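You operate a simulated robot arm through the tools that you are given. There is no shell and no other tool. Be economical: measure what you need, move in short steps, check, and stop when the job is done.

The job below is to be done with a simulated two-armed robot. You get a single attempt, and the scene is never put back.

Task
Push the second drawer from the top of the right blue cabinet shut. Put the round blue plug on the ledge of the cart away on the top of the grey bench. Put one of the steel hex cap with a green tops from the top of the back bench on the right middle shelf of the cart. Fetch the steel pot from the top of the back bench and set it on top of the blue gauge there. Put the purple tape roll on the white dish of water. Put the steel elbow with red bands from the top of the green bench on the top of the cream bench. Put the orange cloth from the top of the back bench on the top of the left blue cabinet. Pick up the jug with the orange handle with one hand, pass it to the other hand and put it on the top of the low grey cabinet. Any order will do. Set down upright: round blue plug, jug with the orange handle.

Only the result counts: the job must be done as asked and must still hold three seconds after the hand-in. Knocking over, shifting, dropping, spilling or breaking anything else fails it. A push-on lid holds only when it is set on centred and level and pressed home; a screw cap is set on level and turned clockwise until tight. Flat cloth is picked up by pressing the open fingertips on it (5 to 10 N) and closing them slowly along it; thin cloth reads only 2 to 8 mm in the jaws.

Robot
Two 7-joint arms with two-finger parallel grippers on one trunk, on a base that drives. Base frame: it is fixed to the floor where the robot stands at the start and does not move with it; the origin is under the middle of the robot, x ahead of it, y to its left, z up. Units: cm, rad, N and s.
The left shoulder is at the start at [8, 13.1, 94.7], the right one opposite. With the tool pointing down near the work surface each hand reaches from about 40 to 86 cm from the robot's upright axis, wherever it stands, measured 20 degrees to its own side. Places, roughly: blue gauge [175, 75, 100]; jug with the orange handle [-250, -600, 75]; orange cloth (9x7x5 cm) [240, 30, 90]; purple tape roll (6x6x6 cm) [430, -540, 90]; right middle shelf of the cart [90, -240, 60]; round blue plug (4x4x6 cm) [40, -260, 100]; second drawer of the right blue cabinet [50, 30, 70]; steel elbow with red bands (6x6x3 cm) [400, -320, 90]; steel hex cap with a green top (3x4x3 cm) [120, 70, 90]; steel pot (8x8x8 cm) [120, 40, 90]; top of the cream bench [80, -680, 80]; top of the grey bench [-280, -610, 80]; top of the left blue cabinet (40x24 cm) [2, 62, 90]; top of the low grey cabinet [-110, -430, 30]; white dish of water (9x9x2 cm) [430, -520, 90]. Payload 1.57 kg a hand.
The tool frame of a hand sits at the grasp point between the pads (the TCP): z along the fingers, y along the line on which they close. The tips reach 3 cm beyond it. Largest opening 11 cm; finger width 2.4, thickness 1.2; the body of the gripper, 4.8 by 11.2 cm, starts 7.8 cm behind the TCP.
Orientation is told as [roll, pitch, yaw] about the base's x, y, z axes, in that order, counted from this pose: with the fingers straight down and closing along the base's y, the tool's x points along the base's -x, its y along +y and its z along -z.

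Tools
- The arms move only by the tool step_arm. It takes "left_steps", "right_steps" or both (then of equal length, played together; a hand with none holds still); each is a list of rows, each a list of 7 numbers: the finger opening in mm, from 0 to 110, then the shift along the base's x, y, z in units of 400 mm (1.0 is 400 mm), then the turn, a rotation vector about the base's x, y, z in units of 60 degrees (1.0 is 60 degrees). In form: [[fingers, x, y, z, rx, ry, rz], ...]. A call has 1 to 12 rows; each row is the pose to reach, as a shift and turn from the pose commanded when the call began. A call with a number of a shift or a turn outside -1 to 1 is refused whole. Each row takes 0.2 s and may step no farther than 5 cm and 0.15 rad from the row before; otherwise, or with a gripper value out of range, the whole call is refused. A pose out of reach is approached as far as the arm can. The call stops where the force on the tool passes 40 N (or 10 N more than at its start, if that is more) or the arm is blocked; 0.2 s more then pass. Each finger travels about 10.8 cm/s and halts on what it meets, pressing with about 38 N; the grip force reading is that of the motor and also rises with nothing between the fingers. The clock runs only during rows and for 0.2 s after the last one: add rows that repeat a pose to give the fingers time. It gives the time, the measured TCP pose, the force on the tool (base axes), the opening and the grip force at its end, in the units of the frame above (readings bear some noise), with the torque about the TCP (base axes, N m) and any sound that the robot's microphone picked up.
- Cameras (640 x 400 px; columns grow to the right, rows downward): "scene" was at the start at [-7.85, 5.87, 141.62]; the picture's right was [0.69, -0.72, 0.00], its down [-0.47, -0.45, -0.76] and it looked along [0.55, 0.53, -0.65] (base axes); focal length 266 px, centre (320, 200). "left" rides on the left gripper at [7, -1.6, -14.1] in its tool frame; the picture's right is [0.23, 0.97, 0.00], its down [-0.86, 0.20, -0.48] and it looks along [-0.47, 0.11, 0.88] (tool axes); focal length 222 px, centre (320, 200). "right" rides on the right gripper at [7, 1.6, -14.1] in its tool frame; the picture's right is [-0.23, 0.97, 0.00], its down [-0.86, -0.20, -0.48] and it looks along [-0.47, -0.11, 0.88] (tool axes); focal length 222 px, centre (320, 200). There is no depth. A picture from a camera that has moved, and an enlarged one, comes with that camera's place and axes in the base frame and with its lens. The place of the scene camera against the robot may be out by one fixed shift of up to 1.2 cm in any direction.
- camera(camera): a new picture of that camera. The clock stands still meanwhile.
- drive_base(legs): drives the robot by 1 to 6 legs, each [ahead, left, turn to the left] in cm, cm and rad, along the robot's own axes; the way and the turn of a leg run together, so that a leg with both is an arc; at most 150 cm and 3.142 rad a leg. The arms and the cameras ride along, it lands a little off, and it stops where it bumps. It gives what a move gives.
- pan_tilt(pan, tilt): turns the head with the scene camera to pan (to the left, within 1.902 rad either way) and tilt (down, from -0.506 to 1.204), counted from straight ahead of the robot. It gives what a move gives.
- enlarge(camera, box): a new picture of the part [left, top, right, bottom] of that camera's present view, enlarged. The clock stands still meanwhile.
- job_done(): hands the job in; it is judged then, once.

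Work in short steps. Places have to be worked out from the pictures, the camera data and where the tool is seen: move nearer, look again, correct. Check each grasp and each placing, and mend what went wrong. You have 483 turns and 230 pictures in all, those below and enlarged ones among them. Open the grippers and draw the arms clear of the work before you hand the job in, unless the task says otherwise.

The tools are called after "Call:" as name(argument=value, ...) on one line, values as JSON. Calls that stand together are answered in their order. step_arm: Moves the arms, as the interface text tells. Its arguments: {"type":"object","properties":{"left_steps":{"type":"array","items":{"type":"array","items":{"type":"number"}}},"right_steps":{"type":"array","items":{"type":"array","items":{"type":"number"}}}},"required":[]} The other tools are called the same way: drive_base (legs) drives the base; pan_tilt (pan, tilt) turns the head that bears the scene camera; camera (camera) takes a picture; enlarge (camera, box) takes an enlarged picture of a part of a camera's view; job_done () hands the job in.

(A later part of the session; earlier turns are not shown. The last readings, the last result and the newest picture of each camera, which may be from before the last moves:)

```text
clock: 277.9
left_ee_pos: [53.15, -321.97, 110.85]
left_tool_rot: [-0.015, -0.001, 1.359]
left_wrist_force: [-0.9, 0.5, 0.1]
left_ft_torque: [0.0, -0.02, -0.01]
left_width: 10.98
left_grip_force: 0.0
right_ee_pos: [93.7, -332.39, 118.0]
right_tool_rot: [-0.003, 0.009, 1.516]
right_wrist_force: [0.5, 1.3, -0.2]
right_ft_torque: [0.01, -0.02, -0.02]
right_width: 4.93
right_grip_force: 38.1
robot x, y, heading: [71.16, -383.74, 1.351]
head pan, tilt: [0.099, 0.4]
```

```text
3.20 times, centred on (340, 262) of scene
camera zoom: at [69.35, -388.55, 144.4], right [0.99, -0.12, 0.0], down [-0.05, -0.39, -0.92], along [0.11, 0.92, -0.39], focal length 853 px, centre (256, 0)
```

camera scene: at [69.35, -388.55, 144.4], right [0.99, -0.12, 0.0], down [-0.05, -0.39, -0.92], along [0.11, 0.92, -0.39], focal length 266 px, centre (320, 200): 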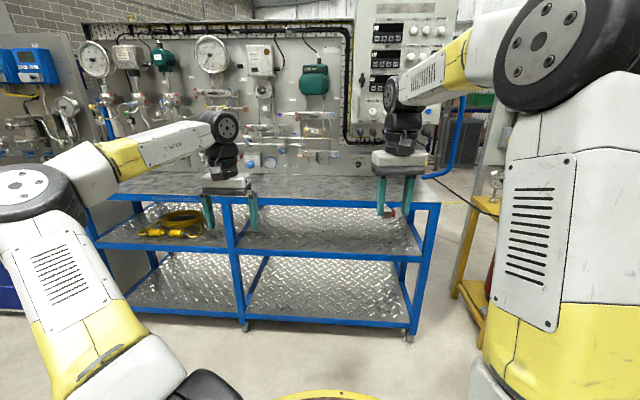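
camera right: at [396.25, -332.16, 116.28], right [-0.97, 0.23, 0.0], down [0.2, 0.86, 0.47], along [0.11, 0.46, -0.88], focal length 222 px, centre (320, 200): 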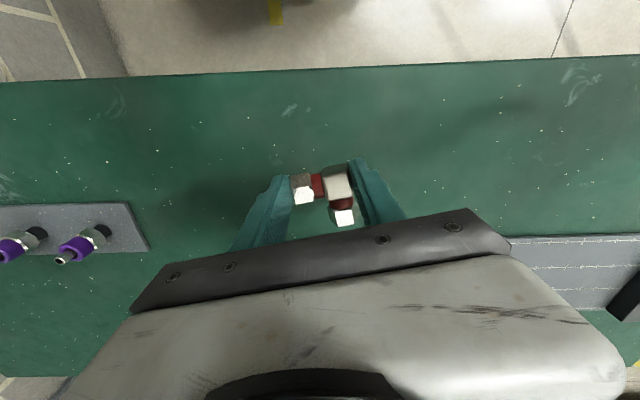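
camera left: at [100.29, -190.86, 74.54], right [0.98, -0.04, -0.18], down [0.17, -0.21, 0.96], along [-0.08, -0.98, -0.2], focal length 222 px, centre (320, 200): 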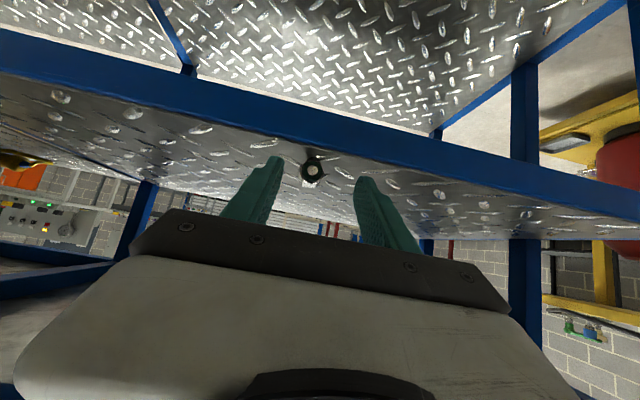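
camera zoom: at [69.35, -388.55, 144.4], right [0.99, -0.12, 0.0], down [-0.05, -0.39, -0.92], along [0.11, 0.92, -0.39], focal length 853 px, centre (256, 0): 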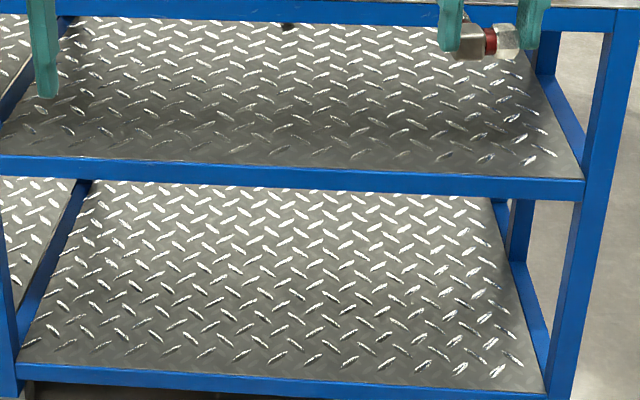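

The plug is probably hidden behind the left gripper; I look with the left wrist camera.

Call:
camera(camera="left")

Call:
step_arm(left_steps=[[110, -0.1, 0, 0, 0, 0, 0], [110, -0.2, 0, 0.02, 0, 0, 0], [110, -0.3, -0.02, 0.04, 0, 0, 0], [110, -0.4, -0.04, 0.06, 0, 0, 0]])

Call:
enlarge(camera="scene", box=[160, 120, 320, 220])

```text
112 pictures are left
camera left: at [53.13, -328.93, 124.99], right [-1.0, -0.02, -0.01], down [-0.02, 0.88, 0.48], along [0.0, 0.48, -0.88], focal length 222 px, centre (320, 200)
```

left: 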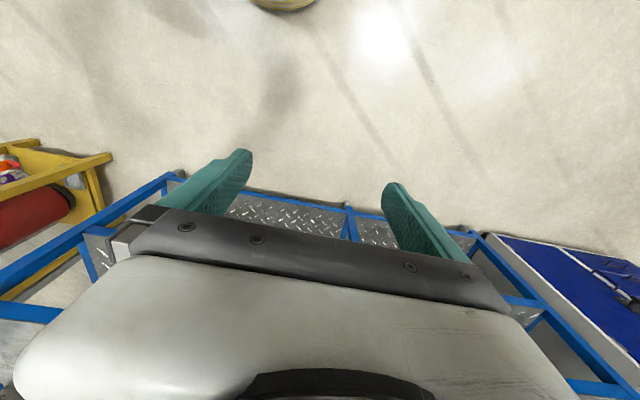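

```text
clock: 278.9
left_ee_pos: [37.29, -323.48, 113.48]
left_tool_rot: [-0.015, 0.0, 1.359]
left_wrist_force: [-0.5, 0.2, 0.0]
left_ft_torque: [-0.02, 0.02, -0.02]
left_width: 11.0
left_grip_force: 0.1
right_ee_pos: [93.8, -332.31, 117.96]
right_tool_rot: [0.001, 0.008, 1.518]
right_wrist_force: [0.6, -0.3, -0.9]
right_ft_torque: [-0.05, 0.06, 0.0]
right_width: 4.92
right_grip_force: 38.3
robot x, y, heading: [71.11, -384.0, 1.355]
head pan, tilt: [0.099, 0.4]
```

```text
4.00 times, centred on (240, 170) of scene
camera zoom: at [69.37, -388.53, 144.4], right [0.99, -0.12, 0.0], down [-0.05, -0.39, -0.92], along [0.11, 0.91, -0.39], focal length 1066 px, centre (640, 320)
```

zoom: 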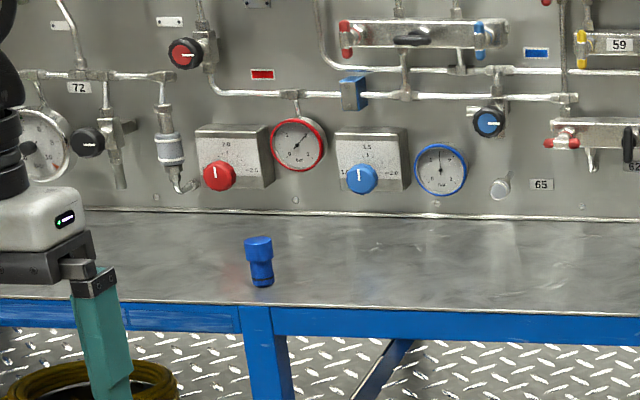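

The plug stands upright near the front edge of the cart top, around (36,−257). I drive 40 left and 48 ahead so the left hand can reach it.

Call:
drive_base(legs=[[0, 40, 0.03], [47, 0, 0]])

Call:
pan_tilt(pan=0.2, tilt=0.6)

Call:
camera(camera="scene")

Call:
camera(camera="left")

```text
clock: 283.8
left_ee_pos: [5.46, -269.38, 113.48]
left_tool_rot: [-0.017, -0.001, 1.381]
left_wrist_force: [0.2, 0.7, 0.6]
left_ft_torque: [-0.01, -0.01, -0.02]
left_width: 10.98
left_grip_force: 0.0
right_ee_pos: [62.13, -276.8, 117.9]
right_tool_rot: [-0.001, 0.007, 1.542]
right_wrist_force: [0.1, -0.3, -0.7]
right_ft_torque: [-0.02, -0.01, -0.03]
right_width: 4.91
right_grip_force: 37.6
robot x, y, heading: [41.15, -329.29, 1.377]
head pan, tilt: [0.099, 0.4]
```

```text
clock: 284.6
left_ee_pos: [5.59, -269.22, 113.55]
left_tool_rot: [-0.017, 0.001, 1.38]
left_wrist_force: [0.3, -0.4, -0.1]
left_ft_torque: [0.01, 0.0, -0.02]
left_width: 11.0
left_grip_force: 0.1
right_ee_pos: [62.05, -276.8, 117.98]
right_tool_rot: [-0.002, 0.009, 1.54]
right_wrist_force: [-0.4, -0.7, -1.0]
right_ft_torque: [-0.02, 0.03, 0.0]
right_width: 4.92
right_grip_force: 37.6
robot x, y, heading: [40.82, -328.85, 1.376]
head pan, tilt: [0.201, 0.6]
```

```text
110 pictures are left
camera scene: at [38.14, -334.02, 142.58], right [1.0, 0.01, 0.0], down [0.0, -0.56, -0.83], along [-0.01, 0.83, -0.56], focal length 266 px, centre (320, 200)
```

scene: 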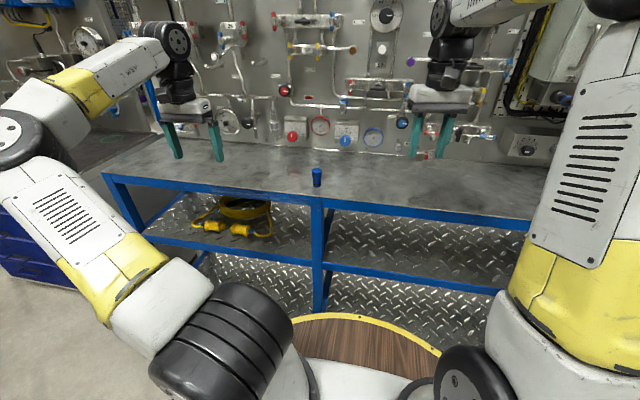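

```text
109 pictures are left
camera left: at [5.56, -276.33, 127.56], right [-1.0, -0.04, -0.01], down [-0.04, 0.88, 0.48], along [-0.01, 0.48, -0.88], focal length 222 px, centre (320, 200)
```

left: 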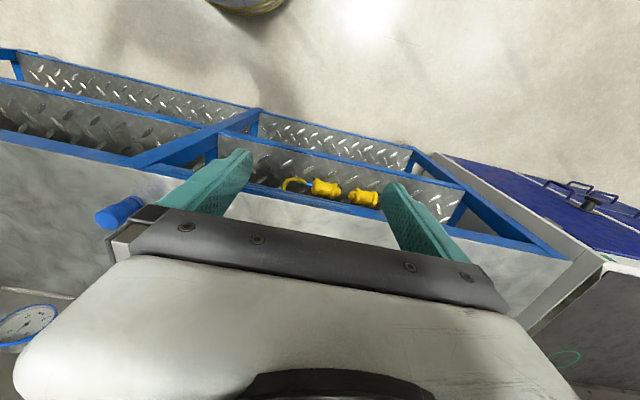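

Plug base triangulates to ≈(36.3,−255.8), ledge z≈95. I move the left hand above it.

Call:
step_arm(left_steps=[[110, 0.09, 0.02, 0.02, 0, 0, 0], [110, 0.18, 0.06, 0.03, 0, 0, 0], [110, 0.27, 0.1, 0.03, 0, 0, 0], [110, 0.36, 0.15, 0.03, 0, 0, 0], [100, 0.46, 0.2, 0.03, 0, 0, 0], [90, 0.56, 0.25, 0.03, 0, 0, 0], [80, 0.66, 0.3, 0.03, 0, 0, 0], [80, 0.767, 0.335, 0.0, 0, 0, 0], [80, 0.767, 0.335, 0.0, 0, 0, 0]])

Call:
camera(camera="left")

Call:
camera(camera="scene")

```text
clock: 286.6
left_ee_pos: [27.39, -263.84, 111.4]
left_tool_rot: [-0.016, -0.001, 1.383]
left_wrist_force: [0.0, -0.7, -0.1]
left_ft_torque: [0.03, -0.02, 0.01]
left_width: 8.01
left_grip_force: 0.1
left hand out of reach, approached as far as the arm can: row 5, 6, 7, 8, 9
right_ee_pos: [62.18, -276.82, 117.98]
right_tool_rot: [-0.001, 0.008, 1.541]
right_wrist_force: [-0.4, -0.2, -0.3]
right_ft_torque: [0.0, -0.01, -0.02]
right_width: 4.92
right_grip_force: 38.0
robot x, y, heading: [40.85, -329.02, 1.377]
head pan, tilt: [0.201, 0.6]
```

```text
108 pictures are left
camera left: at [27.48, -270.89, 125.5], right [-1.0, -0.04, -0.01], down [-0.04, 0.88, 0.48], along [-0.01, 0.48, -0.88], focal length 222 px, centre (320, 200)
```

left: 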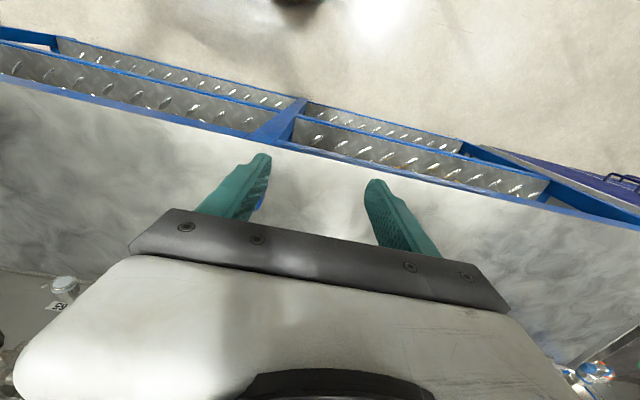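

```text
107 pictures are left
camera scene: at [38.14, -334.01, 142.57], right [1.0, 0.01, 0.0], down [0.0, -0.57, -0.82], along [-0.01, 0.82, -0.57], focal length 266 px, centre (320, 200)
```

scene: 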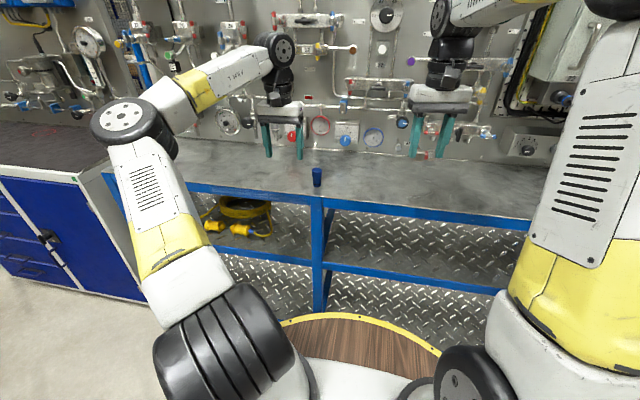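

The left arm falls short in its present posture; I pull it back and bring the base 14 cm nearer.

Call:
step_arm(left_steps=[[80, -0.03, -0.1, 0, 0, 0, 0], [80, -0.06, -0.2, 0, 0, 0, 0], [80, -0.08, -0.3, 0, 0, 0, 0], [80, -0.1, -0.4, 0, 0, 0, 0], [80, -0.1, -0.5, 0, 0, 0, 0]])

Call:
drive_base(legs=[[14, 0, 0]])

Call:
camera(camera="left")

```text
clock: 287.8
left_ee_pos: [23.73, -283.91, 111.69]
left_tool_rot: [-0.016, 0.002, 1.38]
left_wrist_force: [-0.2, -0.2, -1.4]
left_ft_torque: [0.01, -0.03, -0.05]
left_width: 7.98
left_grip_force: 0.1
right_ee_pos: [62.0, -276.78, 117.83]
right_tool_rot: [-0.002, 0.008, 1.539]
right_wrist_force: [0.3, 0.1, -0.8]
right_ft_torque: [-0.03, 0.0, 0.0]
right_width: 4.9
right_grip_force: 37.5
robot x, y, heading: [40.92, -328.88, 1.374]
head pan, tilt: [0.201, 0.6]
```

```text
clock: 289.1
left_ee_pos: [26.45, -269.97, 111.7]
left_tool_rot: [-0.018, 0.0, 1.38]
left_wrist_force: [0.0, 0.4, 0.2]
left_ft_torque: [0.0, -0.02, -0.03]
left_width: 8.0
left_grip_force: 0.0
right_ee_pos: [64.96, -262.89, 118.05]
right_tool_rot: [-0.003, 0.007, 1.539]
right_wrist_force: [0.3, 0.4, -0.2]
right_ft_torque: [0.01, -0.01, -0.04]
right_width: 4.9
right_grip_force: 37.7
robot x, y, heading: [43.69, -315.13, 1.371]
head pan, tilt: [0.201, 0.6]
```

```text
106 pictures are left
camera left: at [26.52, -277.01, 125.82], right [-1.0, -0.04, -0.01], down [-0.04, 0.88, 0.48], along [-0.01, 0.48, -0.88], focal length 222 px, centre (320, 200)
```

left: 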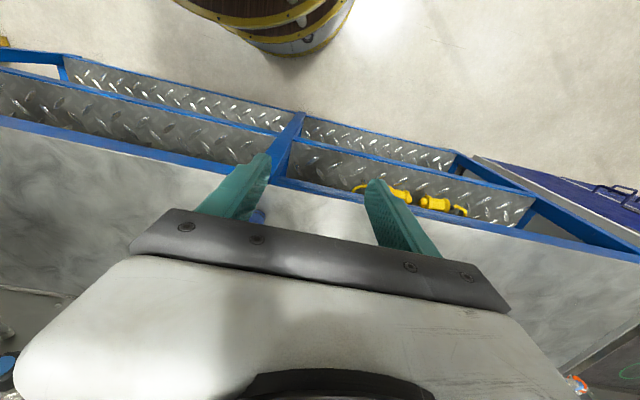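

Call:
step_arm(left_steps=[[80, 0.06, 0.09, 0, 0, 0, 0], [80, 0.12, 0.18, 0, 0, 0, 0], [80, 0.18, 0.27, 0, 0, 0, 0], [80, 0.246, 0.352, 0, 0, 0, 0], [80, 0.246, 0.352, 0, 0, 0, 0]])

Call:
camera(camera="left")

```text
clock: 290.3
left_ee_pos: [36.49, -255.93, 112.0]
left_tool_rot: [-0.015, 0.0, 1.377]
left_wrist_force: [0.2, -0.1, -0.1]
left_ft_torque: [0.03, 0.02, -0.03]
left_width: 7.99
left_grip_force: 0.2
right_ee_pos: [64.98, -262.99, 117.92]
right_tool_rot: [-0.002, 0.009, 1.539]
right_wrist_force: [-0.7, 0.0, -0.5]
right_ft_torque: [-0.05, 0.0, -0.01]
right_width: 4.91
right_grip_force: 38.2
robot x, y, heading: [43.72, -315.65, 1.374]
head pan, tilt: [0.201, 0.6]
```

```text
105 pictures are left
camera left: at [36.53, -262.99, 126.03], right [-1.0, -0.04, -0.01], down [-0.04, 0.88, 0.48], along [-0.01, 0.48, -0.88], focal length 222 px, centre (320, 200)
```

left: 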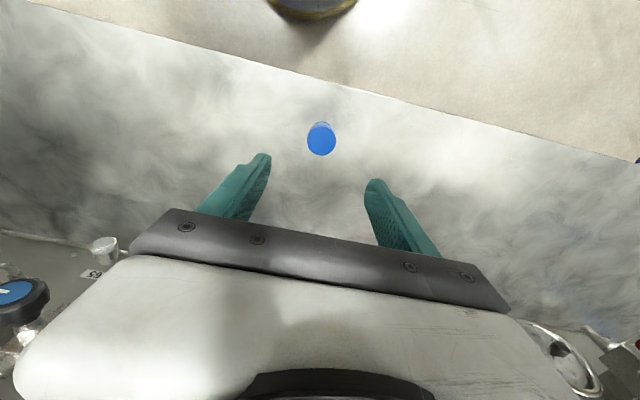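

Call:
step_arm(left_steps=[[80, -0.002, -0.02, -0.08, 0, 0, 0], [80, -0.002, -0.026, -0.16, 0, 0, 0], [80, -0.002, -0.026, -0.225, 0, 0, 0], [80, -0.002, -0.026, -0.225, 0, 0, 0]])

Call:
camera(camera="left")

```text
clock: 291.3
left_ee_pos: [36.27, -257.03, 103.05]
left_tool_rot: [-0.016, -0.001, 1.38]
left_wrist_force: [-0.4, 0.2, 0.2]
left_ft_torque: [0.0, 0.02, -0.03]
left_width: 8.03
left_grip_force: 0.1
right_ee_pos: [64.85, -263.03, 117.98]
right_tool_rot: [0.0, 0.008, 1.538]
right_wrist_force: [0.1, 0.4, -0.9]
right_ft_torque: [0.02, -0.01, -0.03]
right_width: 4.93
right_grip_force: 38.2
robot x, y, heading: [43.69, -315.42, 1.377]
head pan, tilt: [0.201, 0.6]
```

```text
104 pictures are left
camera left: at [36.39, -264.03, 116.95], right [-1.0, -0.04, -0.01], down [-0.04, 0.88, 0.48], along [-0.01, 0.48, -0.88], focal length 222 px, centre (320, 200)
```

left: 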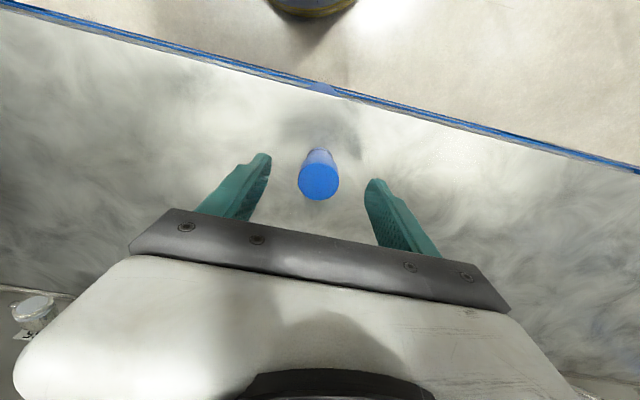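

Plug top at z≈100.9, centred. Lower to z≈99 and grip it.

Call:
step_arm(left_steps=[[80, 0, 0, -0.06, 0, 0, 0], [80, 0, 0, -0.1, 0, 0, 0], [60, 0, 0, -0.1, 0, 0, 0], [40, 0, 0, -0.1, 0, 0, 0], [20, 0, 0, -0.1, 0, 0, 0], [20, 0, 0, -0.1, 0, 0, 0]])

Call:
camera(camera="left")

```text
clock: 292.7
left_ee_pos: [36.19, -256.96, 98.84]
left_tool_rot: [-0.018, 0.001, 1.378]
left_wrist_force: [-0.2, 0.2, -1.5]
left_ft_torque: [0.0, 0.01, 0.01]
left_width: 3.17
left_grip_force: 38.2
right_ee_pos: [64.92, -262.99, 117.95]
right_tool_rot: [-0.002, 0.009, 1.54]
right_wrist_force: [-0.4, 0.0, -0.4]
right_ft_torque: [-0.01, 0.02, 0.02]
right_width: 4.92
right_grip_force: 37.9
robot x, y, heading: [43.94, -315.22, 1.377]
head pan, tilt: [0.201, 0.6]
```

```text
103 pictures are left
camera left: at [36.37, -264.02, 112.88], right [-1.0, -0.04, -0.01], down [-0.04, 0.88, 0.48], along [-0.01, 0.48, -0.88], focal length 222 px, centre (320, 200)
```

left: 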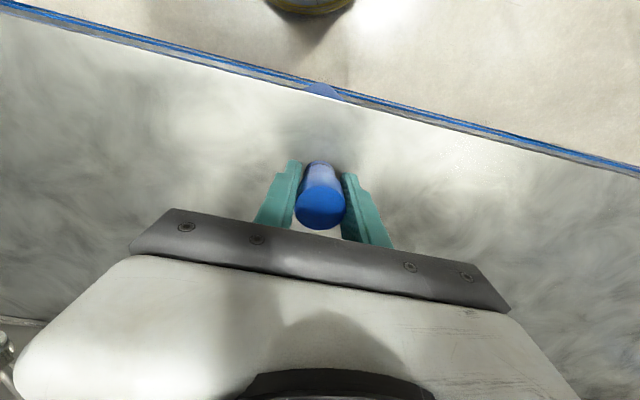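

Gripped (3.2 cm). I lift, pull back, reverse the base and turn south to look for the route to the cream bench.

Call:
step_arm(left_steps=[[20, 0, 0, 0.05, 0, 0, 0], [20, 0, 0, 0.15, 0, 0, 0], [20, 0, 0, 0.25, 0, 0, 0], [20, 0, 0, 0.35, 0, 0, 0], [20, -0.02, -0.1, 0.38, 0, 0, 0], [20, -0.04, -0.2, 0.38, 0, 0, 0], [20, -0.06, -0.3, 0.38, 0, 0, 0]])

Call:
drive_base(legs=[[-40, 0, 0], [0, 0, 1.5], [0, 0, 1.4]])

Call:
pan_tilt(pan=0.25, tilt=0.3)

Call:
camera(camera="scene")

Call:
pan_tilt(pan=-0.5, tilt=0.3)

Call:
camera(camera="scene")

```text
clock: 294.3
left_ee_pos: [33.98, -269.07, 114.01]
left_tool_rot: [-0.015, -0.001, 1.379]
left_wrist_force: [0.9, 0.4, -0.6]
left_ft_torque: [-0.04, 0.02, 0.02]
left_width: 3.2
left_grip_force: 37.9
right_ee_pos: [64.96, -262.98, 117.97]
right_tool_rot: [0.0, 0.009, 1.536]
right_wrist_force: [-0.1, 0.3, -0.7]
right_ft_torque: [-0.09, 0.02, 0.02]
right_width: 4.9
right_grip_force: 38.5
robot x, y, heading: [43.62, -315.13, 1.372]
head pan, tilt: [0.201, 0.6]
```

```text
clock: 303.9
left_ee_pos: [34.11, -401.63, 114.05]
left_tool_rot: [-0.015, -0.001, -2.008]
left_wrist_force: [0.3, 0.5, -0.4]
left_ft_torque: [-0.03, 0.02, -0.05]
left_width: 3.14
left_grip_force: 37.8
right_ee_pos: [2.61, -399.88, 117.95]
right_tool_rot: [-0.002, 0.009, -1.85]
right_wrist_force: [0.8, -1.0, -0.9]
right_ft_torque: [0.05, -0.02, 0.01]
right_width: 4.91
right_grip_force: 38.0
robot x, y, heading: [36.12, -354.37, -2.012]
head pan, tilt: [0.201, 0.6]
```

```text
clock: 304.7
left_ee_pos: [34.08, -401.66, 114.04]
left_tool_rot: [-0.015, 0.0, -2.009]
left_wrist_force: [0.1, 0.5, -0.5]
left_ft_torque: [-0.01, -0.02, -0.02]
left_width: 3.18
left_grip_force: 37.9
right_ee_pos: [2.5, -399.83, 118.06]
right_tool_rot: [-0.001, 0.009, -1.85]
right_wrist_force: [-0.6, -0.4, -1.2]
right_ft_torque: [-0.01, -0.02, 0.0]
right_width: 4.91
right_grip_force: 38.2
robot x, y, heading: [35.94, -354.12, -2.016]
head pan, tilt: [0.25, 0.3]
```

```text
102 pictures are left
camera scene: at [40.25, -350.89, 145.32], right [-0.98, 0.19, 0.0], down [0.06, 0.29, -0.95], along [-0.18, -0.94, -0.3], focal length 266 px, centre (320, 200)
```

scene: 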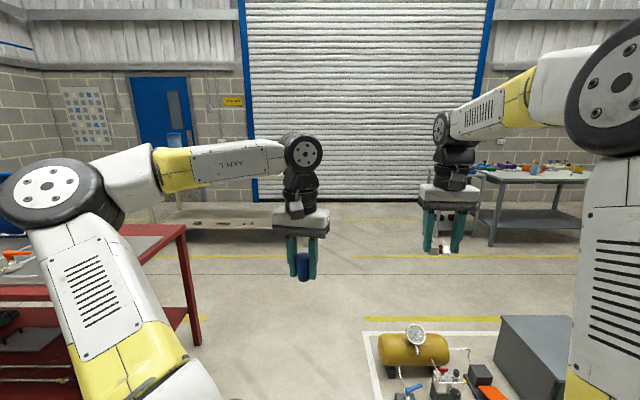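

```text
clock: 305.8
left_ee_pos: [33.93, -401.5, 114.13]
left_tool_rot: [-0.016, -0.001, -2.009]
left_wrist_force: [0.2, 0.1, -0.7]
left_ft_torque: [-0.01, -0.03, 0.03]
left_width: 3.17
left_grip_force: 37.9
right_ee_pos: [2.47, -399.89, 117.87]
right_tool_rot: [-0.001, 0.008, -1.849]
right_wrist_force: [-0.4, -0.1, -1.2]
right_ft_torque: [-0.01, -0.01, -0.01]
right_width: 4.92
right_grip_force: 38.2
robot x, y, heading: [36.32, -354.72, -2.004]
head pan, tilt: [-0.499, 0.3]
```

```text
101 pictures are left
camera scene: at [34.49, -347.23, 145.32], right [-0.59, 0.81, 0.0], down [0.24, 0.17, -0.96], along [-0.77, -0.56, -0.3], focal length 266 px, centre (320, 200)
```

scene: 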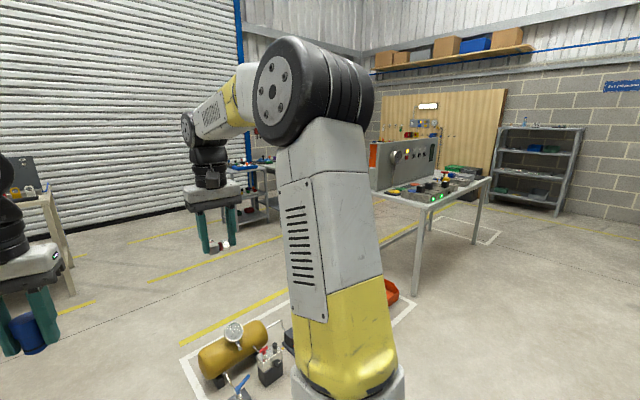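

The aisle south between the red bench and the marked zone is about 110 cm wide, centred on x≈40. I turn due south and drive through.

Call:
drive_base(legs=[[0, 0, 0.435], [0, 5, 0], [110, 0, 0], [90, 0, 0]])

Call:
pan_tilt(pan=0.1, tilt=0.4)

Call:
camera(camera="scene")

```text
clock: 317.6
left_ee_pos: [55.23, -598.39, 114.06]
left_tool_rot: [-0.016, 0.0, -1.586]
left_wrist_force: [0.5, 0.4, -1.4]
left_ft_torque: [-0.01, 0.02, -0.01]
left_width: 3.19
left_grip_force: 37.9
right_ee_pos: [25.79, -609.82, 118.03]
right_tool_rot: [-0.002, 0.01, -1.427]
right_wrist_force: [0.1, -0.1, 0.0]
right_ft_torque: [0.01, 0.02, 0.01]
right_width: 4.89
right_grip_force: 37.9
robot x, y, heading: [37.61, -554.74, -1.587]
head pan, tilt: [-0.499, 0.3]
```

```text
clock: 318.6
left_ee_pos: [55.43, -598.46, 114.09]
left_tool_rot: [-0.014, 0.0, -1.585]
left_wrist_force: [0.2, 0.1, -1.8]
left_ft_torque: [-0.02, -0.03, 0.02]
left_width: 3.15
left_grip_force: 38.3
right_ee_pos: [25.68, -609.85, 117.98]
right_tool_rot: [-0.001, 0.01, -1.429]
right_wrist_force: [-0.2, 0.3, -0.6]
right_ft_torque: [0.03, 0.03, 0.0]
right_width: 4.91
right_grip_force: 38.5
robot x, y, heading: [37.64, -554.48, -1.59]
head pan, tilt: [0.099, 0.4]
```

```text
100 pictures are left
camera scene: at [38.67, -549.88, 144.4], right [-1.0, -0.08, 0.0], down [-0.03, 0.39, -0.92], along [0.07, -0.92, -0.39], focal length 266 px, centre (320, 200)
```

scene: 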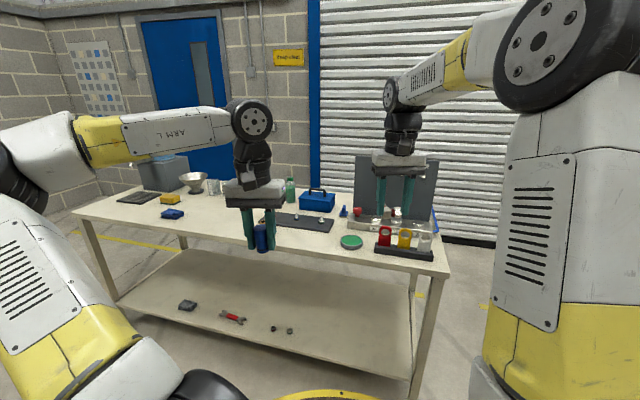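

The cream bench is ahead, with a free patch around (105,−672). I square up to it and position so the right hand reaches that patch.

Call:
drive_base(legs=[[0, 0, -0.166], [22, 0, 0], [0, 96, 0], [18, 0, 0]])

Call:
pan_tilt(pan=0.0, tilt=0.6)

Call:
camera(camera="scene")

Call:
camera(camera="right")

```text
clock: 326.6
left_ee_pos: [134.3, -658.04, 113.97]
left_tool_rot: [-0.014, 0.0, -1.753]
left_wrist_force: [0.4, 0.3, -0.4]
left_ft_torque: [-0.01, 0.03, 0.0]
left_width: 3.17
left_grip_force: 37.7
right_ee_pos: [103.29, -664.39, 118.01]
right_tool_rot: [-0.001, 0.008, -1.593]
right_wrist_force: [0.2, 1.1, -1.0]
right_ft_torque: [0.02, 0.0, -0.03]
right_width: 4.91
right_grip_force: 37.9
robot x, y, heading: [124.18, -612.05, -1.757]
head pan, tilt: [0.099, 0.4]
```

```text
clock: 327.4
left_ee_pos: [134.29, -658.2, 114.12]
left_tool_rot: [-0.015, -0.001, -1.753]
left_wrist_force: [1.0, -0.1, -1.0]
left_ft_torque: [-0.01, 0.03, 0.03]
left_width: 3.16
left_grip_force: 38.0
right_ee_pos: [103.44, -664.34, 117.94]
right_tool_rot: [-0.002, 0.009, -1.593]
right_wrist_force: [-0.9, 0.2, -0.4]
right_ft_torque: [0.04, 0.0, -0.02]
right_width: 4.94
right_grip_force: 37.9
robot x, y, heading: [124.34, -612.04, -1.753]
head pan, tilt: [0.0, 0.6]
```

```text
99 pictures are left
camera scene: at [125.27, -606.88, 142.58], right [-0.98, 0.18, 0.0], down [0.1, 0.55, -0.83], along [-0.15, -0.81, -0.56], focal length 266 px, centre (320, 200)
```

scene: 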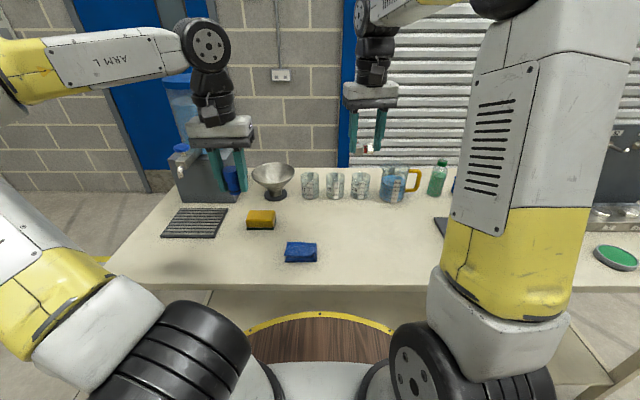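

```text
98 pictures are left
camera right: at [105.22, -657.67, 132.16], right [0.97, -0.25, 0.0], down [-0.22, -0.85, 0.47], along [-0.12, -0.46, -0.88], focal length 222 px, centre (320, 200)
```

right: 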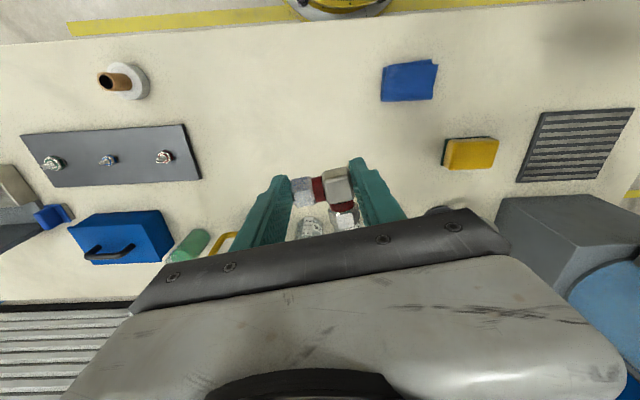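

Straight below the right hand is clear bench. I lower the elbow toward it in stages.

Call:
step_arm(right_steps=[[40, 0, 0, -0.1, 0, 0, 0], [40, 0, 0, -0.2, 0, 0, 0], [40, 0, 0, -0.3, 0, 0, 0], [40, 0, 0, -0.4, 0, 0, 0], [40, 0, 0, -0.5, 0, 0, 0], [40, 0, 0, -0.6, 0, 0, 0], [40, 0, 0, -0.7, 0, 0, 0], [40, 0, 0, -0.7, 0, 0, 0]])

Call:
camera(camera="right")

Call:
camera(camera="scene")

```text
clock: 329.1
left_ee_pos: [134.3, -657.99, 114.08]
left_tool_rot: [-0.014, -0.002, -1.753]
left_wrist_force: [-0.2, 1.3, -0.1]
left_ft_torque: [0.0, 0.0, -0.01]
left_width: 3.2
left_grip_force: 38.0
right_ee_pos: [103.45, -664.21, 89.76]
right_tool_rot: [-0.001, 0.009, -1.592]
right_wrist_force: [0.5, -0.3, 0.0]
right_ft_torque: [0.01, 0.04, 0.01]
right_width: 4.91
right_grip_force: 37.7
robot x, y, heading: [124.29, -611.99, -1.758]
head pan, tilt: [0.0, 0.6]
```

```text
97 pictures are left
camera right: at [105.4, -657.64, 104.06], right [0.97, -0.25, 0.0], down [-0.22, -0.85, 0.47], along [-0.12, -0.46, -0.88], focal length 222 px, centre (320, 200)
```

right: 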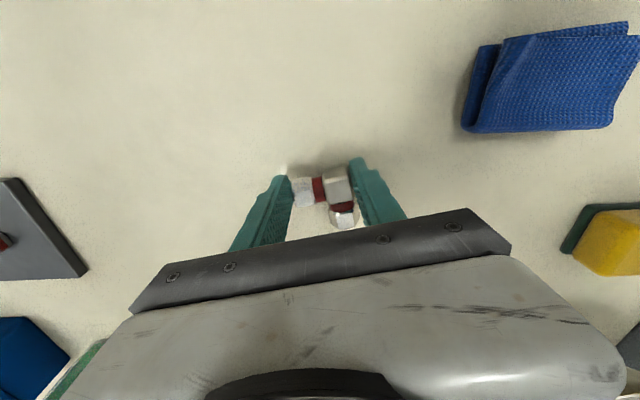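

```text
96 pictures are left
camera scene: at [125.27, -606.87, 142.57], right [-0.98, 0.19, 0.0], down [0.1, 0.56, -0.82], along [-0.15, -0.81, -0.57], focal length 266 px, centre (320, 200)
```

scene: 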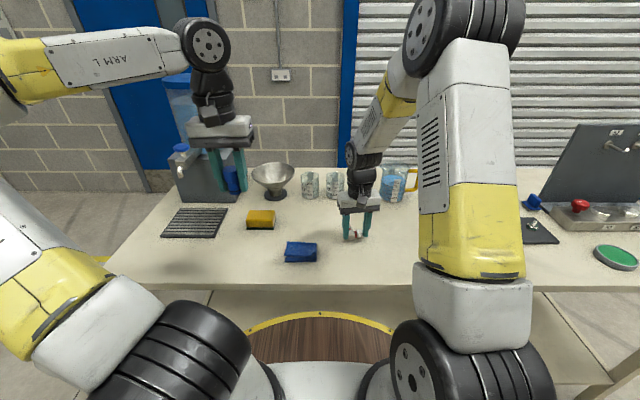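

The elbow is close to the surface. I lower slowly.

Call:
step_arm(right_steps=[[40, 0, 0, -0.0125, 0, 0, 0], [40, 0, 0, -0.025, 0, 0, 0], [40, 0, 0, -0.0375, 0, 0, 0], [40, 0, 0, -0.05, 0, 0, 0], [40, 0, 0, -0.0625, 0, 0, 0]])

```text
clock: 330.3
left_ee_pos: [134.42, -658.13, 114.01]
left_tool_rot: [-0.016, -0.001, -1.752]
left_wrist_force: [-0.4, 0.2, -1.3]
left_ft_torque: [-0.02, -0.01, -0.01]
left_width: 3.17
left_grip_force: 38.0
right_ee_pos: [103.5, -664.56, 87.98]
right_tool_rot: [0.001, 0.002, -1.591]
right_wrist_force: [0.0, 2.0, 8.2]
right_ft_torque: [0.08, -0.05, 0.02]
right_width: 4.92
right_grip_force: 38.0
robot x, y, heading: [124.58, -612.17, -1.758]
head pan, tilt: [0.0, 0.6]
stopped in row 5 (right hand): the force on the tool passed its limit at 46 N (the readings are from after the stop); the commanded pose is now the measured one
```

Contact. I open and rise.

Call:
step_arm(right_steps=[[52, 0, 0, 0.004, 0, 0, 0], [70, 0, 0, 0.004, 0, 0, 0], [90, 0, 0, 0.004, 0, 0, 0], [110, 0, 0, 0.01, 0, 0, 0], [110, 0, 0, 0.1, 0, 0, 0], [110, 0, 0, 0.2, 0, 0, 0], [110, 0, 0, 0.3, 0, 0, 0], [110, 0, 0, 0.4, 0, 0, 0], [110, 0, 0, 0.5, 0, 0, 0], [110, 0, 0, 0.6, 0, 0, 0], [110, 0, 0, 0.7, 0, 0, 0]])

Call:
camera(camera="right")

```text
clock: 332.7
left_ee_pos: [134.35, -657.94, 114.04]
left_tool_rot: [-0.016, 0.0, -1.751]
left_wrist_force: [-1.3, -0.5, 0.2]
left_ft_torque: [0.04, 0.02, 0.0]
left_width: 3.18
left_grip_force: 38.5
right_ee_pos: [103.55, -664.8, 116.08]
right_tool_rot: [0.0, 0.004, -1.593]
right_wrist_force: [-0.2, 0.1, 0.2]
right_ft_torque: [0.01, -0.01, -0.01]
right_width: 10.99
right_grip_force: 0.0
robot x, y, heading: [123.93, -611.94, -1.756]
head pan, tilt: [0.0, 0.6]
```

```text
95 pictures are left
camera right: at [105.41, -657.86, 130.17], right [0.97, -0.25, 0.0], down [-0.22, -0.85, 0.48], along [-0.12, -0.46, -0.88], focal length 222 px, centre (320, 200)
```

right: 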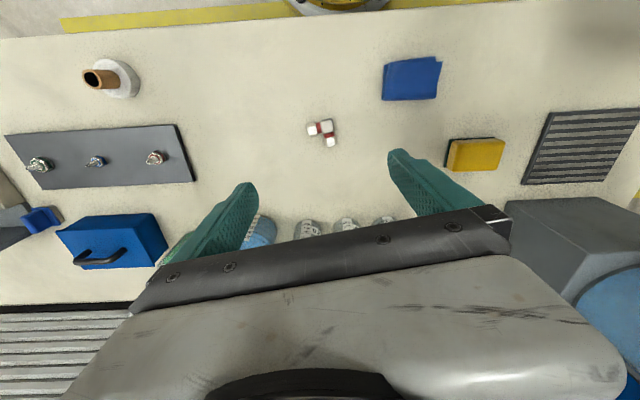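

Elbow is on the cream bench. I fold the right hand in, back up and drive west toward the grey bench with the plug.

Call:
step_arm(right_steps=[[110, 0, 0.08, 0.03, 0, 0, 0], [110, 0, 0.18, 0.05, 0, 0, 0], [110, 0, 0.28, 0.05, 0, 0, 0]])

Call:
drive_base(legs=[[-28, 0, 0], [0, 0, 0.186], [0, -150, 0], [0, -100, 0]])

Call:
pan_tilt(pan=-0.7, tilt=0.35)

Call:
camera(camera="scene")

```text
clock: 333.5
left_ee_pos: [134.3, -658.05, 114.07]
left_tool_rot: [-0.016, -0.001, -1.752]
left_wrist_force: [0.2, -0.1, -0.2]
left_ft_torque: [0.04, 0.02, 0.03]
left_width: 3.17
left_grip_force: 37.8
right_ee_pos: [103.42, -653.64, 118.01]
right_tool_rot: [0.0, 0.004, -1.593]
right_wrist_force: [0.2, -1.0, -0.1]
right_ft_torque: [0.03, 0.0, -0.01]
right_width: 10.99
right_grip_force: 0.1
robot x, y, heading: [124.59, -611.75, -1.759]
head pan, tilt: [0.0, 0.6]
```

```text
clock: 348.0
left_ee_pos: [-102.59, -633.14, 114.09]
left_tool_rot: [-0.015, -0.001, -1.549]
left_wrist_force: [0.3, -0.2, -1.1]
left_ft_torque: [-0.02, 0.02, 0.0]
left_width: 3.15
left_grip_force: 37.7
right_ee_pos: [-133.77, -634.83, 117.92]
right_tool_rot: [-0.001, 0.002, -1.387]
right_wrist_force: [-0.3, -0.5, 0.7]
right_ft_torque: [0.01, -0.02, 0.02]
right_width: 11.0
right_grip_force: 0.0
robot x, y, heading: [-121.88, -589.79, -1.548]
head pan, tilt: [0.0, 0.6]
```

```text
clock: 349.1
left_ee_pos: [-102.5, -633.1, 114.05]
left_tool_rot: [-0.016, 0.0, -1.549]
left_wrist_force: [0.3, 0.3, 0.1]
left_ft_torque: [0.01, -0.02, 0.03]
left_width: 3.15
left_grip_force: 37.3
right_ee_pos: [-133.71, -635.01, 117.93]
right_tool_rot: [0.003, 0.003, -1.386]
right_wrist_force: [-0.3, -0.8, -0.2]
right_ft_torque: [0.0, 0.02, -0.02]
right_width: 11.01
right_grip_force: 0.0
robot x, y, heading: [-121.64, -589.91, -1.55]
head pan, tilt: [-0.7, 0.351]
```

```text
94 pictures are left
camera scene: at [-127.87, -583.18, 144.85], right [-0.78, 0.63, 0.0], down [0.22, 0.27, -0.94], along [-0.59, -0.73, -0.34], focal length 266 px, centre (320, 200)
```

scene: 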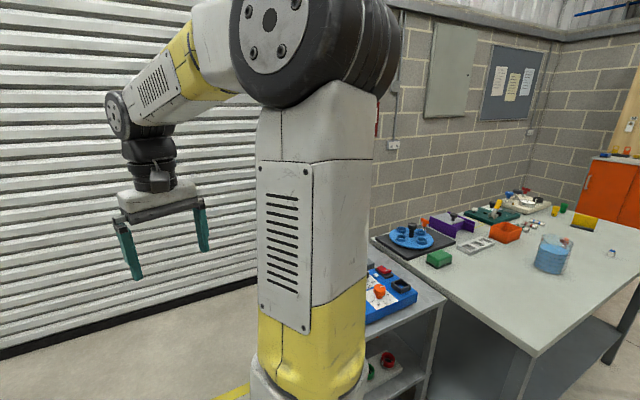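

The grey bench is to the west, long side facing north, with the jug (water inside) on it. I back north a bit, slide west and face it.

Call:
drive_base(legs=[[-48, 0, 0], [0, -112, 0], [0, 0, -0.2]])

Call:
pan_tilt(pan=0.0, tilt=0.55)

Call:
camera(camera="scene")

```text
clock: 358.1
left_ee_pos: [-226.11, -590.29, 114.07]
left_tool_rot: [-0.015, -0.001, -1.74]
left_wrist_force: [0.3, -0.8, -0.7]
left_ft_torque: [0.02, -0.01, 0.01]
left_width: 3.18
left_grip_force: 37.8
right_ee_pos: [-257.16, -586.16, 117.87]
right_tool_rot: [-0.001, 0.005, -1.582]
right_wrist_force: [0.1, -0.3, -0.4]
right_ft_torque: [0.0, 0.03, -0.02]
right_width: 11.01
right_grip_force: 0.1
robot x, y, heading: [-236.69, -544.46, -1.744]
head pan, tilt: [-0.7, 0.351]
```

```text
clock: 359.2
left_ee_pos: [-226.09, -590.33, 114.13]
left_tool_rot: [-0.016, -0.002, -1.741]
left_wrist_force: [-0.3, -1.0, -0.9]
left_ft_torque: [0.05, 0.02, -0.02]
left_width: 3.17
left_grip_force: 37.5
right_ee_pos: [-257.2, -586.1, 117.86]
right_tool_rot: [0.0, 0.003, -1.581]
right_wrist_force: [-0.3, 0.3, 1.0]
right_ft_torque: [-0.02, 0.01, 0.03]
right_width: 10.99
right_grip_force: 0.2
robot x, y, heading: [-236.79, -544.12, -1.747]
head pan, tilt: [0.0, 0.55]
```

```text
93 pictures are left
camera scene: at [-235.83, -539.34, 143.03], right [-0.98, 0.18, 0.0], down [0.09, 0.51, -0.85], along [-0.15, -0.84, -0.52], focal length 266 px, centre (320, 200)
```

scene: 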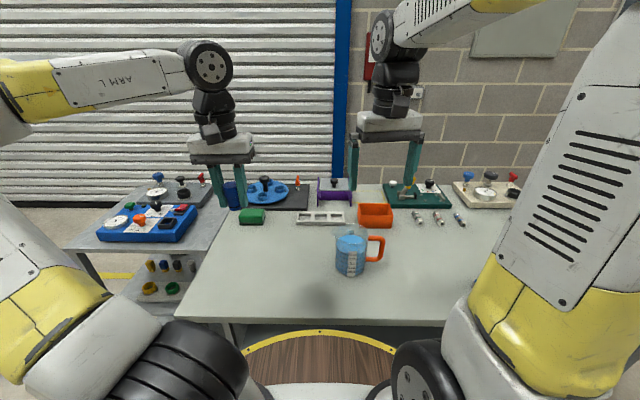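

The jug stands near (−256,−600) with its orange handle toward −x. First I set the plug down upright to its left, around (−226,−603); I move over it and look.

Call:
step_arm(left_steps=[[20, 0, -0.1, -0.03, 0, 0, 0], [20, 0, -0.2, -0.08, 0, 0, 0], [20, 0, -0.3, -0.15, 0, 0, 0], [20, 0, -0.33, -0.25, 0, 0, 0], [20, 0, -0.33, -0.35, 0, 0, 0], [20, 0, -0.33, -0.45, 0, 0, 0], [20, 0, -0.33, -0.45, 0, 0, 0]])

Call:
camera(camera="left")

Call:
camera(camera="scene")

```text
clock: 360.8
left_ee_pos: [-226.09, -603.37, 96.12]
left_tool_rot: [-0.016, -0.001, -1.744]
left_wrist_force: [-0.6, -0.1, -0.7]
left_ft_torque: [0.02, -0.03, 0.01]
left_width: 3.19
left_grip_force: 38.1
right_ee_pos: [-257.05, -586.07, 117.87]
right_tool_rot: [0.0, 0.003, -1.583]
right_wrist_force: [0.4, 0.4, 0.1]
right_ft_torque: [-0.03, -0.01, 0.04]
right_width: 11.0
right_grip_force: 0.0
robot x, y, heading: [-236.61, -544.26, -1.745]
head pan, tilt: [0.0, 0.55]
```

```text
92 pictures are left
camera left: at [-226.39, -596.11, 110.13], right [1.0, 0.06, -0.01], down [0.06, -0.88, 0.48], along [0.01, -0.48, -0.88], focal length 222 px, centre (320, 200)
```

left: 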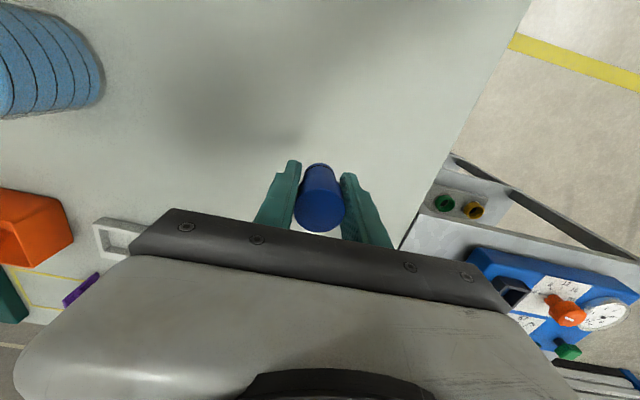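

```text
91 pictures are left
camera scene: at [-235.82, -539.34, 143.02], right [-0.98, 0.17, 0.0], down [0.09, 0.51, -0.85], along [-0.15, -0.84, -0.52], focal length 266 px, centre (320, 200)
```

scene: 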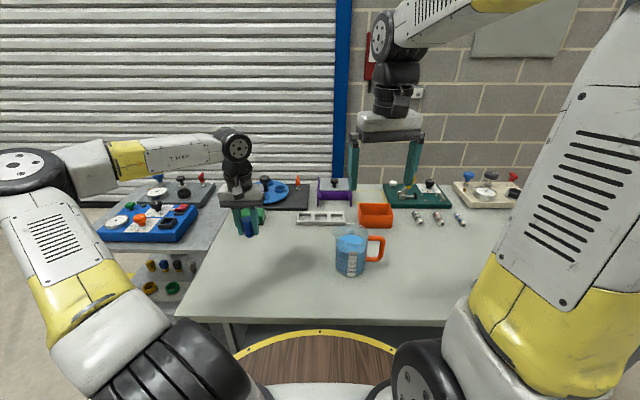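

The spot is clear. I lower steadily until the plug meets the bench.

Call:
step_arm(left_steps=[[20, 0, 0, -0.08, 0, 0, 0], [20, 0, 0, -0.13, 0, 0, 0], [20, 0, 0, -0.15, 0, 0, 0], [20, 0, 0, -0.17, 0, 0, 0], [20, 0, 0, -0.19, 0, 0, 0], [20, 0, 0, -0.21, 0, 0, 0], [20, 0, 0, -0.23, 0, 0, 0]])

Call:
camera(camera="left")

```text
clock: 362.4
left_ee_pos: [-226.19, -603.48, 86.95]
left_tool_rot: [-0.016, 0.0, -1.744]
left_wrist_force: [-0.3, -1.0, -0.6]
left_ft_torque: [0.03, -0.02, -0.03]
left_width: 3.19
left_grip_force: 37.7
right_ee_pos: [-257.17, -586.14, 117.94]
right_tool_rot: [-0.001, 0.004, -1.583]
right_wrist_force: [0.3, -0.2, 0.4]
right_ft_torque: [-0.02, -0.03, -0.03]
right_width: 11.0
right_grip_force: 0.1
robot x, y, heading: [-236.35, -543.87, -1.746]
head pan, tilt: [0.0, 0.55]
```

```text
90 pictures are left
camera left: at [-226.4, -596.26, 100.97], right [1.0, 0.06, -0.01], down [0.06, -0.88, 0.48], along [0.01, -0.48, -0.88], focal length 222 px, centre (320, 200)
```

left: 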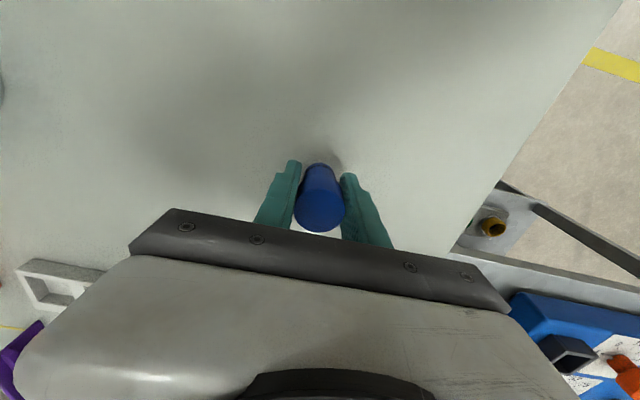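

Shadow is close under the plug now. I continue in 4 mm steps.

Call:
step_arm(left_steps=[[20, 0, 0, -0.01, 0, 0, 0], [20, 0, 0, -0.02, 0, 0, 0], [20, 0, 0, -0.03, 0, 0, 0], [20, 0, 0, -0.04, 0, 0, 0], [20, 0, 0, -0.05, 0, 0, 0]])

```text
clock: 363.6
left_ee_pos: [-226.23, -603.54, 85.15]
left_tool_rot: [-0.011, -0.005, -1.743]
left_wrist_force: [2.2, -1.0, 37.5]
left_ft_torque: [-0.05, -0.57, -0.08]
left_width: 3.14
left_grip_force: 38.4
right_ee_pos: [-257.13, -586.11, 118.13]
right_tool_rot: [0.001, 0.001, -1.583]
right_wrist_force: [-0.7, 0.4, 0.4]
right_ft_torque: [0.02, 0.02, 0.0]
right_width: 11.01
right_grip_force: 0.1
robot x, y, heading: [-236.81, -544.16, -1.747]
head pan, tilt: [0.0, 0.55]
```

Contact. I relieve slightly, open and rise.

Call:
step_arm(left_steps=[[20, 0, 0, 0.004, 0, 0, 0], [34, 0, 0, 0.006, 0, 0, 0], [45, 0, 0, 0.006, 0, 0, 0], [60, 0, 0, 0.006, 0, 0, 0], [80, 0, 0, 0.006, 0, 0, 0], [80, 0, 0, 0.08, 0, 0, 0], [80, 0, 0, 0.18, 0, 0, 0], [90, 0, 0, 0.28, 0, 0, 0], [110, 0, 0, 0.38, 0, 0, 0], [110, 0, 0, 0.48, 0, 0, 0], [110, 0, 0, 0.58, 0, 0, 0], [110, 0, 0, 0.68, 0, 0, 0]])

Call:
camera(camera="left")

Call:
enlarge(camera="scene", box=[220, 200, 412, 320])

```text
clock: 366.2
left_ee_pos: [-226.27, -603.64, 112.27]
left_tool_rot: [-0.016, 0.001, -1.742]
left_wrist_force: [0.4, -0.4, 0.7]
left_ft_torque: [0.03, 0.05, -0.02]
left_width: 10.97
left_grip_force: 0.1
right_ee_pos: [-257.12, -586.13, 118.05]
right_tool_rot: [0.0, 0.004, -1.581]
right_wrist_force: [-0.9, -0.6, -0.5]
right_ft_torque: [-0.01, 0.01, -0.01]
right_width: 11.01
right_grip_force: 0.1
robot x, y, heading: [-236.92, -544.44, -1.743]
head pan, tilt: [0.0, 0.55]
```

```text
89 pictures are left
camera left: at [-226.46, -596.41, 126.33], right [1.0, 0.06, -0.01], down [0.06, -0.88, 0.47], along [0.01, -0.47, -0.88], focal length 222 px, centre (320, 200)
```

left: 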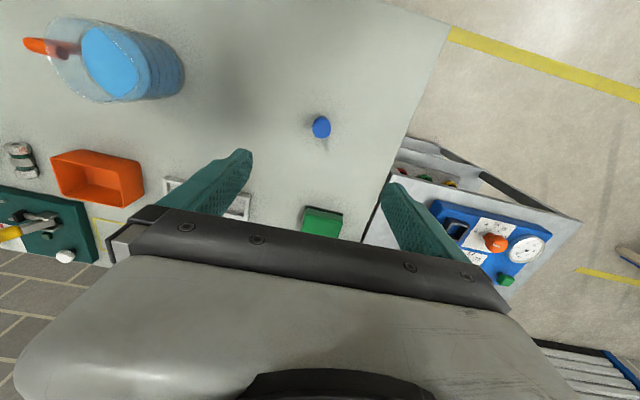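

```text
3.33 times, centred on (316, 260) of scene
camera zoom: at [-235.81, -539.36, 143.03], right [-0.98, 0.17, 0.0], down [0.09, 0.51, -0.85], along [-0.15, -0.84, -0.52], focal length 888 px, centre (333, 0)
```

zoom: 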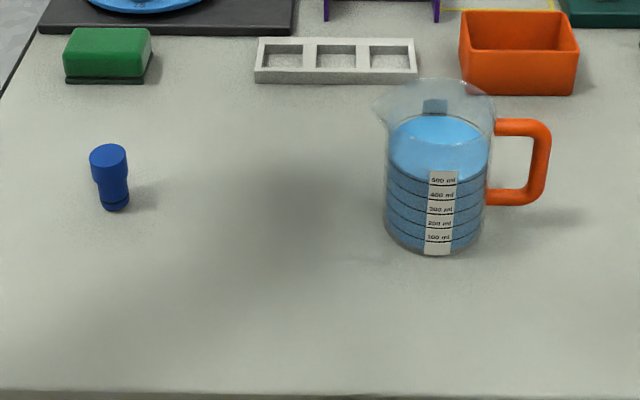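

Plug stands upright on the grey bench. For the jug I'll have the right hand take the handle and the left take the body from above; I slide the base 17 cm right and look from above.

Call:
drive_base(legs=[[0, -17, 0]])

Call:
camera(camera="right")

Call:
camera(camera="left")

```text
clock: 367.6
left_ee_pos: [-242.97, -600.61, 112.22]
left_tool_rot: [-0.014, -0.001, -1.743]
left_wrist_force: [-0.4, -0.1, 0.2]
left_ft_torque: [0.01, 0.02, 0.0]
left_width: 11.0
left_grip_force: 0.0
right_ee_pos: [-273.82, -583.17, 118.02]
right_tool_rot: [0.001, 0.002, -1.583]
right_wrist_force: [-0.3, 0.1, -0.5]
right_ft_torque: [0.01, 0.02, -0.01]
right_width: 11.0
right_grip_force: 0.0
robot x, y, heading: [-253.6, -541.25, -1.746]
head pan, tilt: [0.0, 0.55]
```

```text
87 pictures are left
camera right: at [-272.07, -576.36, 132.14], right [0.97, -0.24, 0.0], down [-0.21, -0.85, 0.48], along [-0.11, -0.46, -0.88], focal length 222 px, centre (320, 200)
```

right: 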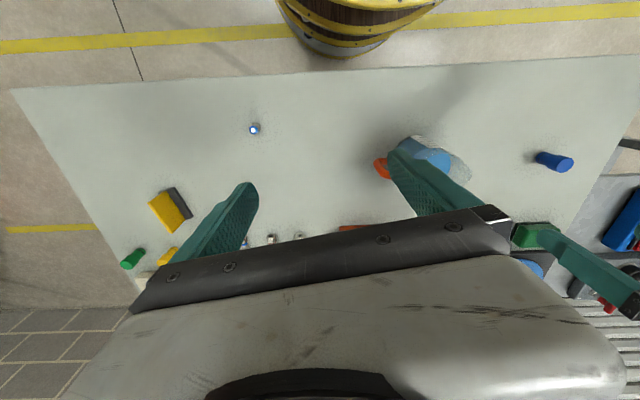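

```text
86 pictures are left
camera left: at [-243.15, -593.47, 126.29], right [1.0, 0.06, -0.01], down [0.06, -0.88, 0.48], along [0.01, -0.48, -0.88], focal length 222 px, centre (320, 200)
```

left: 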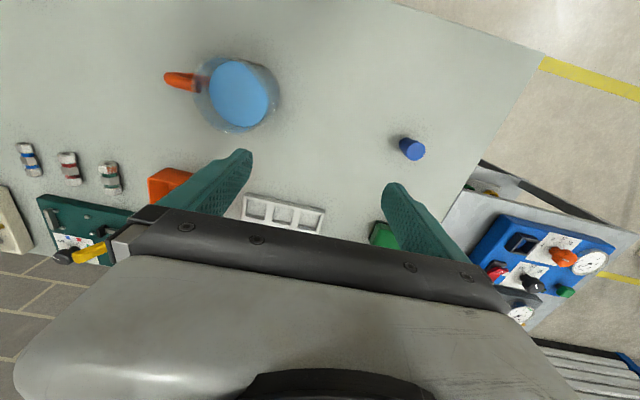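

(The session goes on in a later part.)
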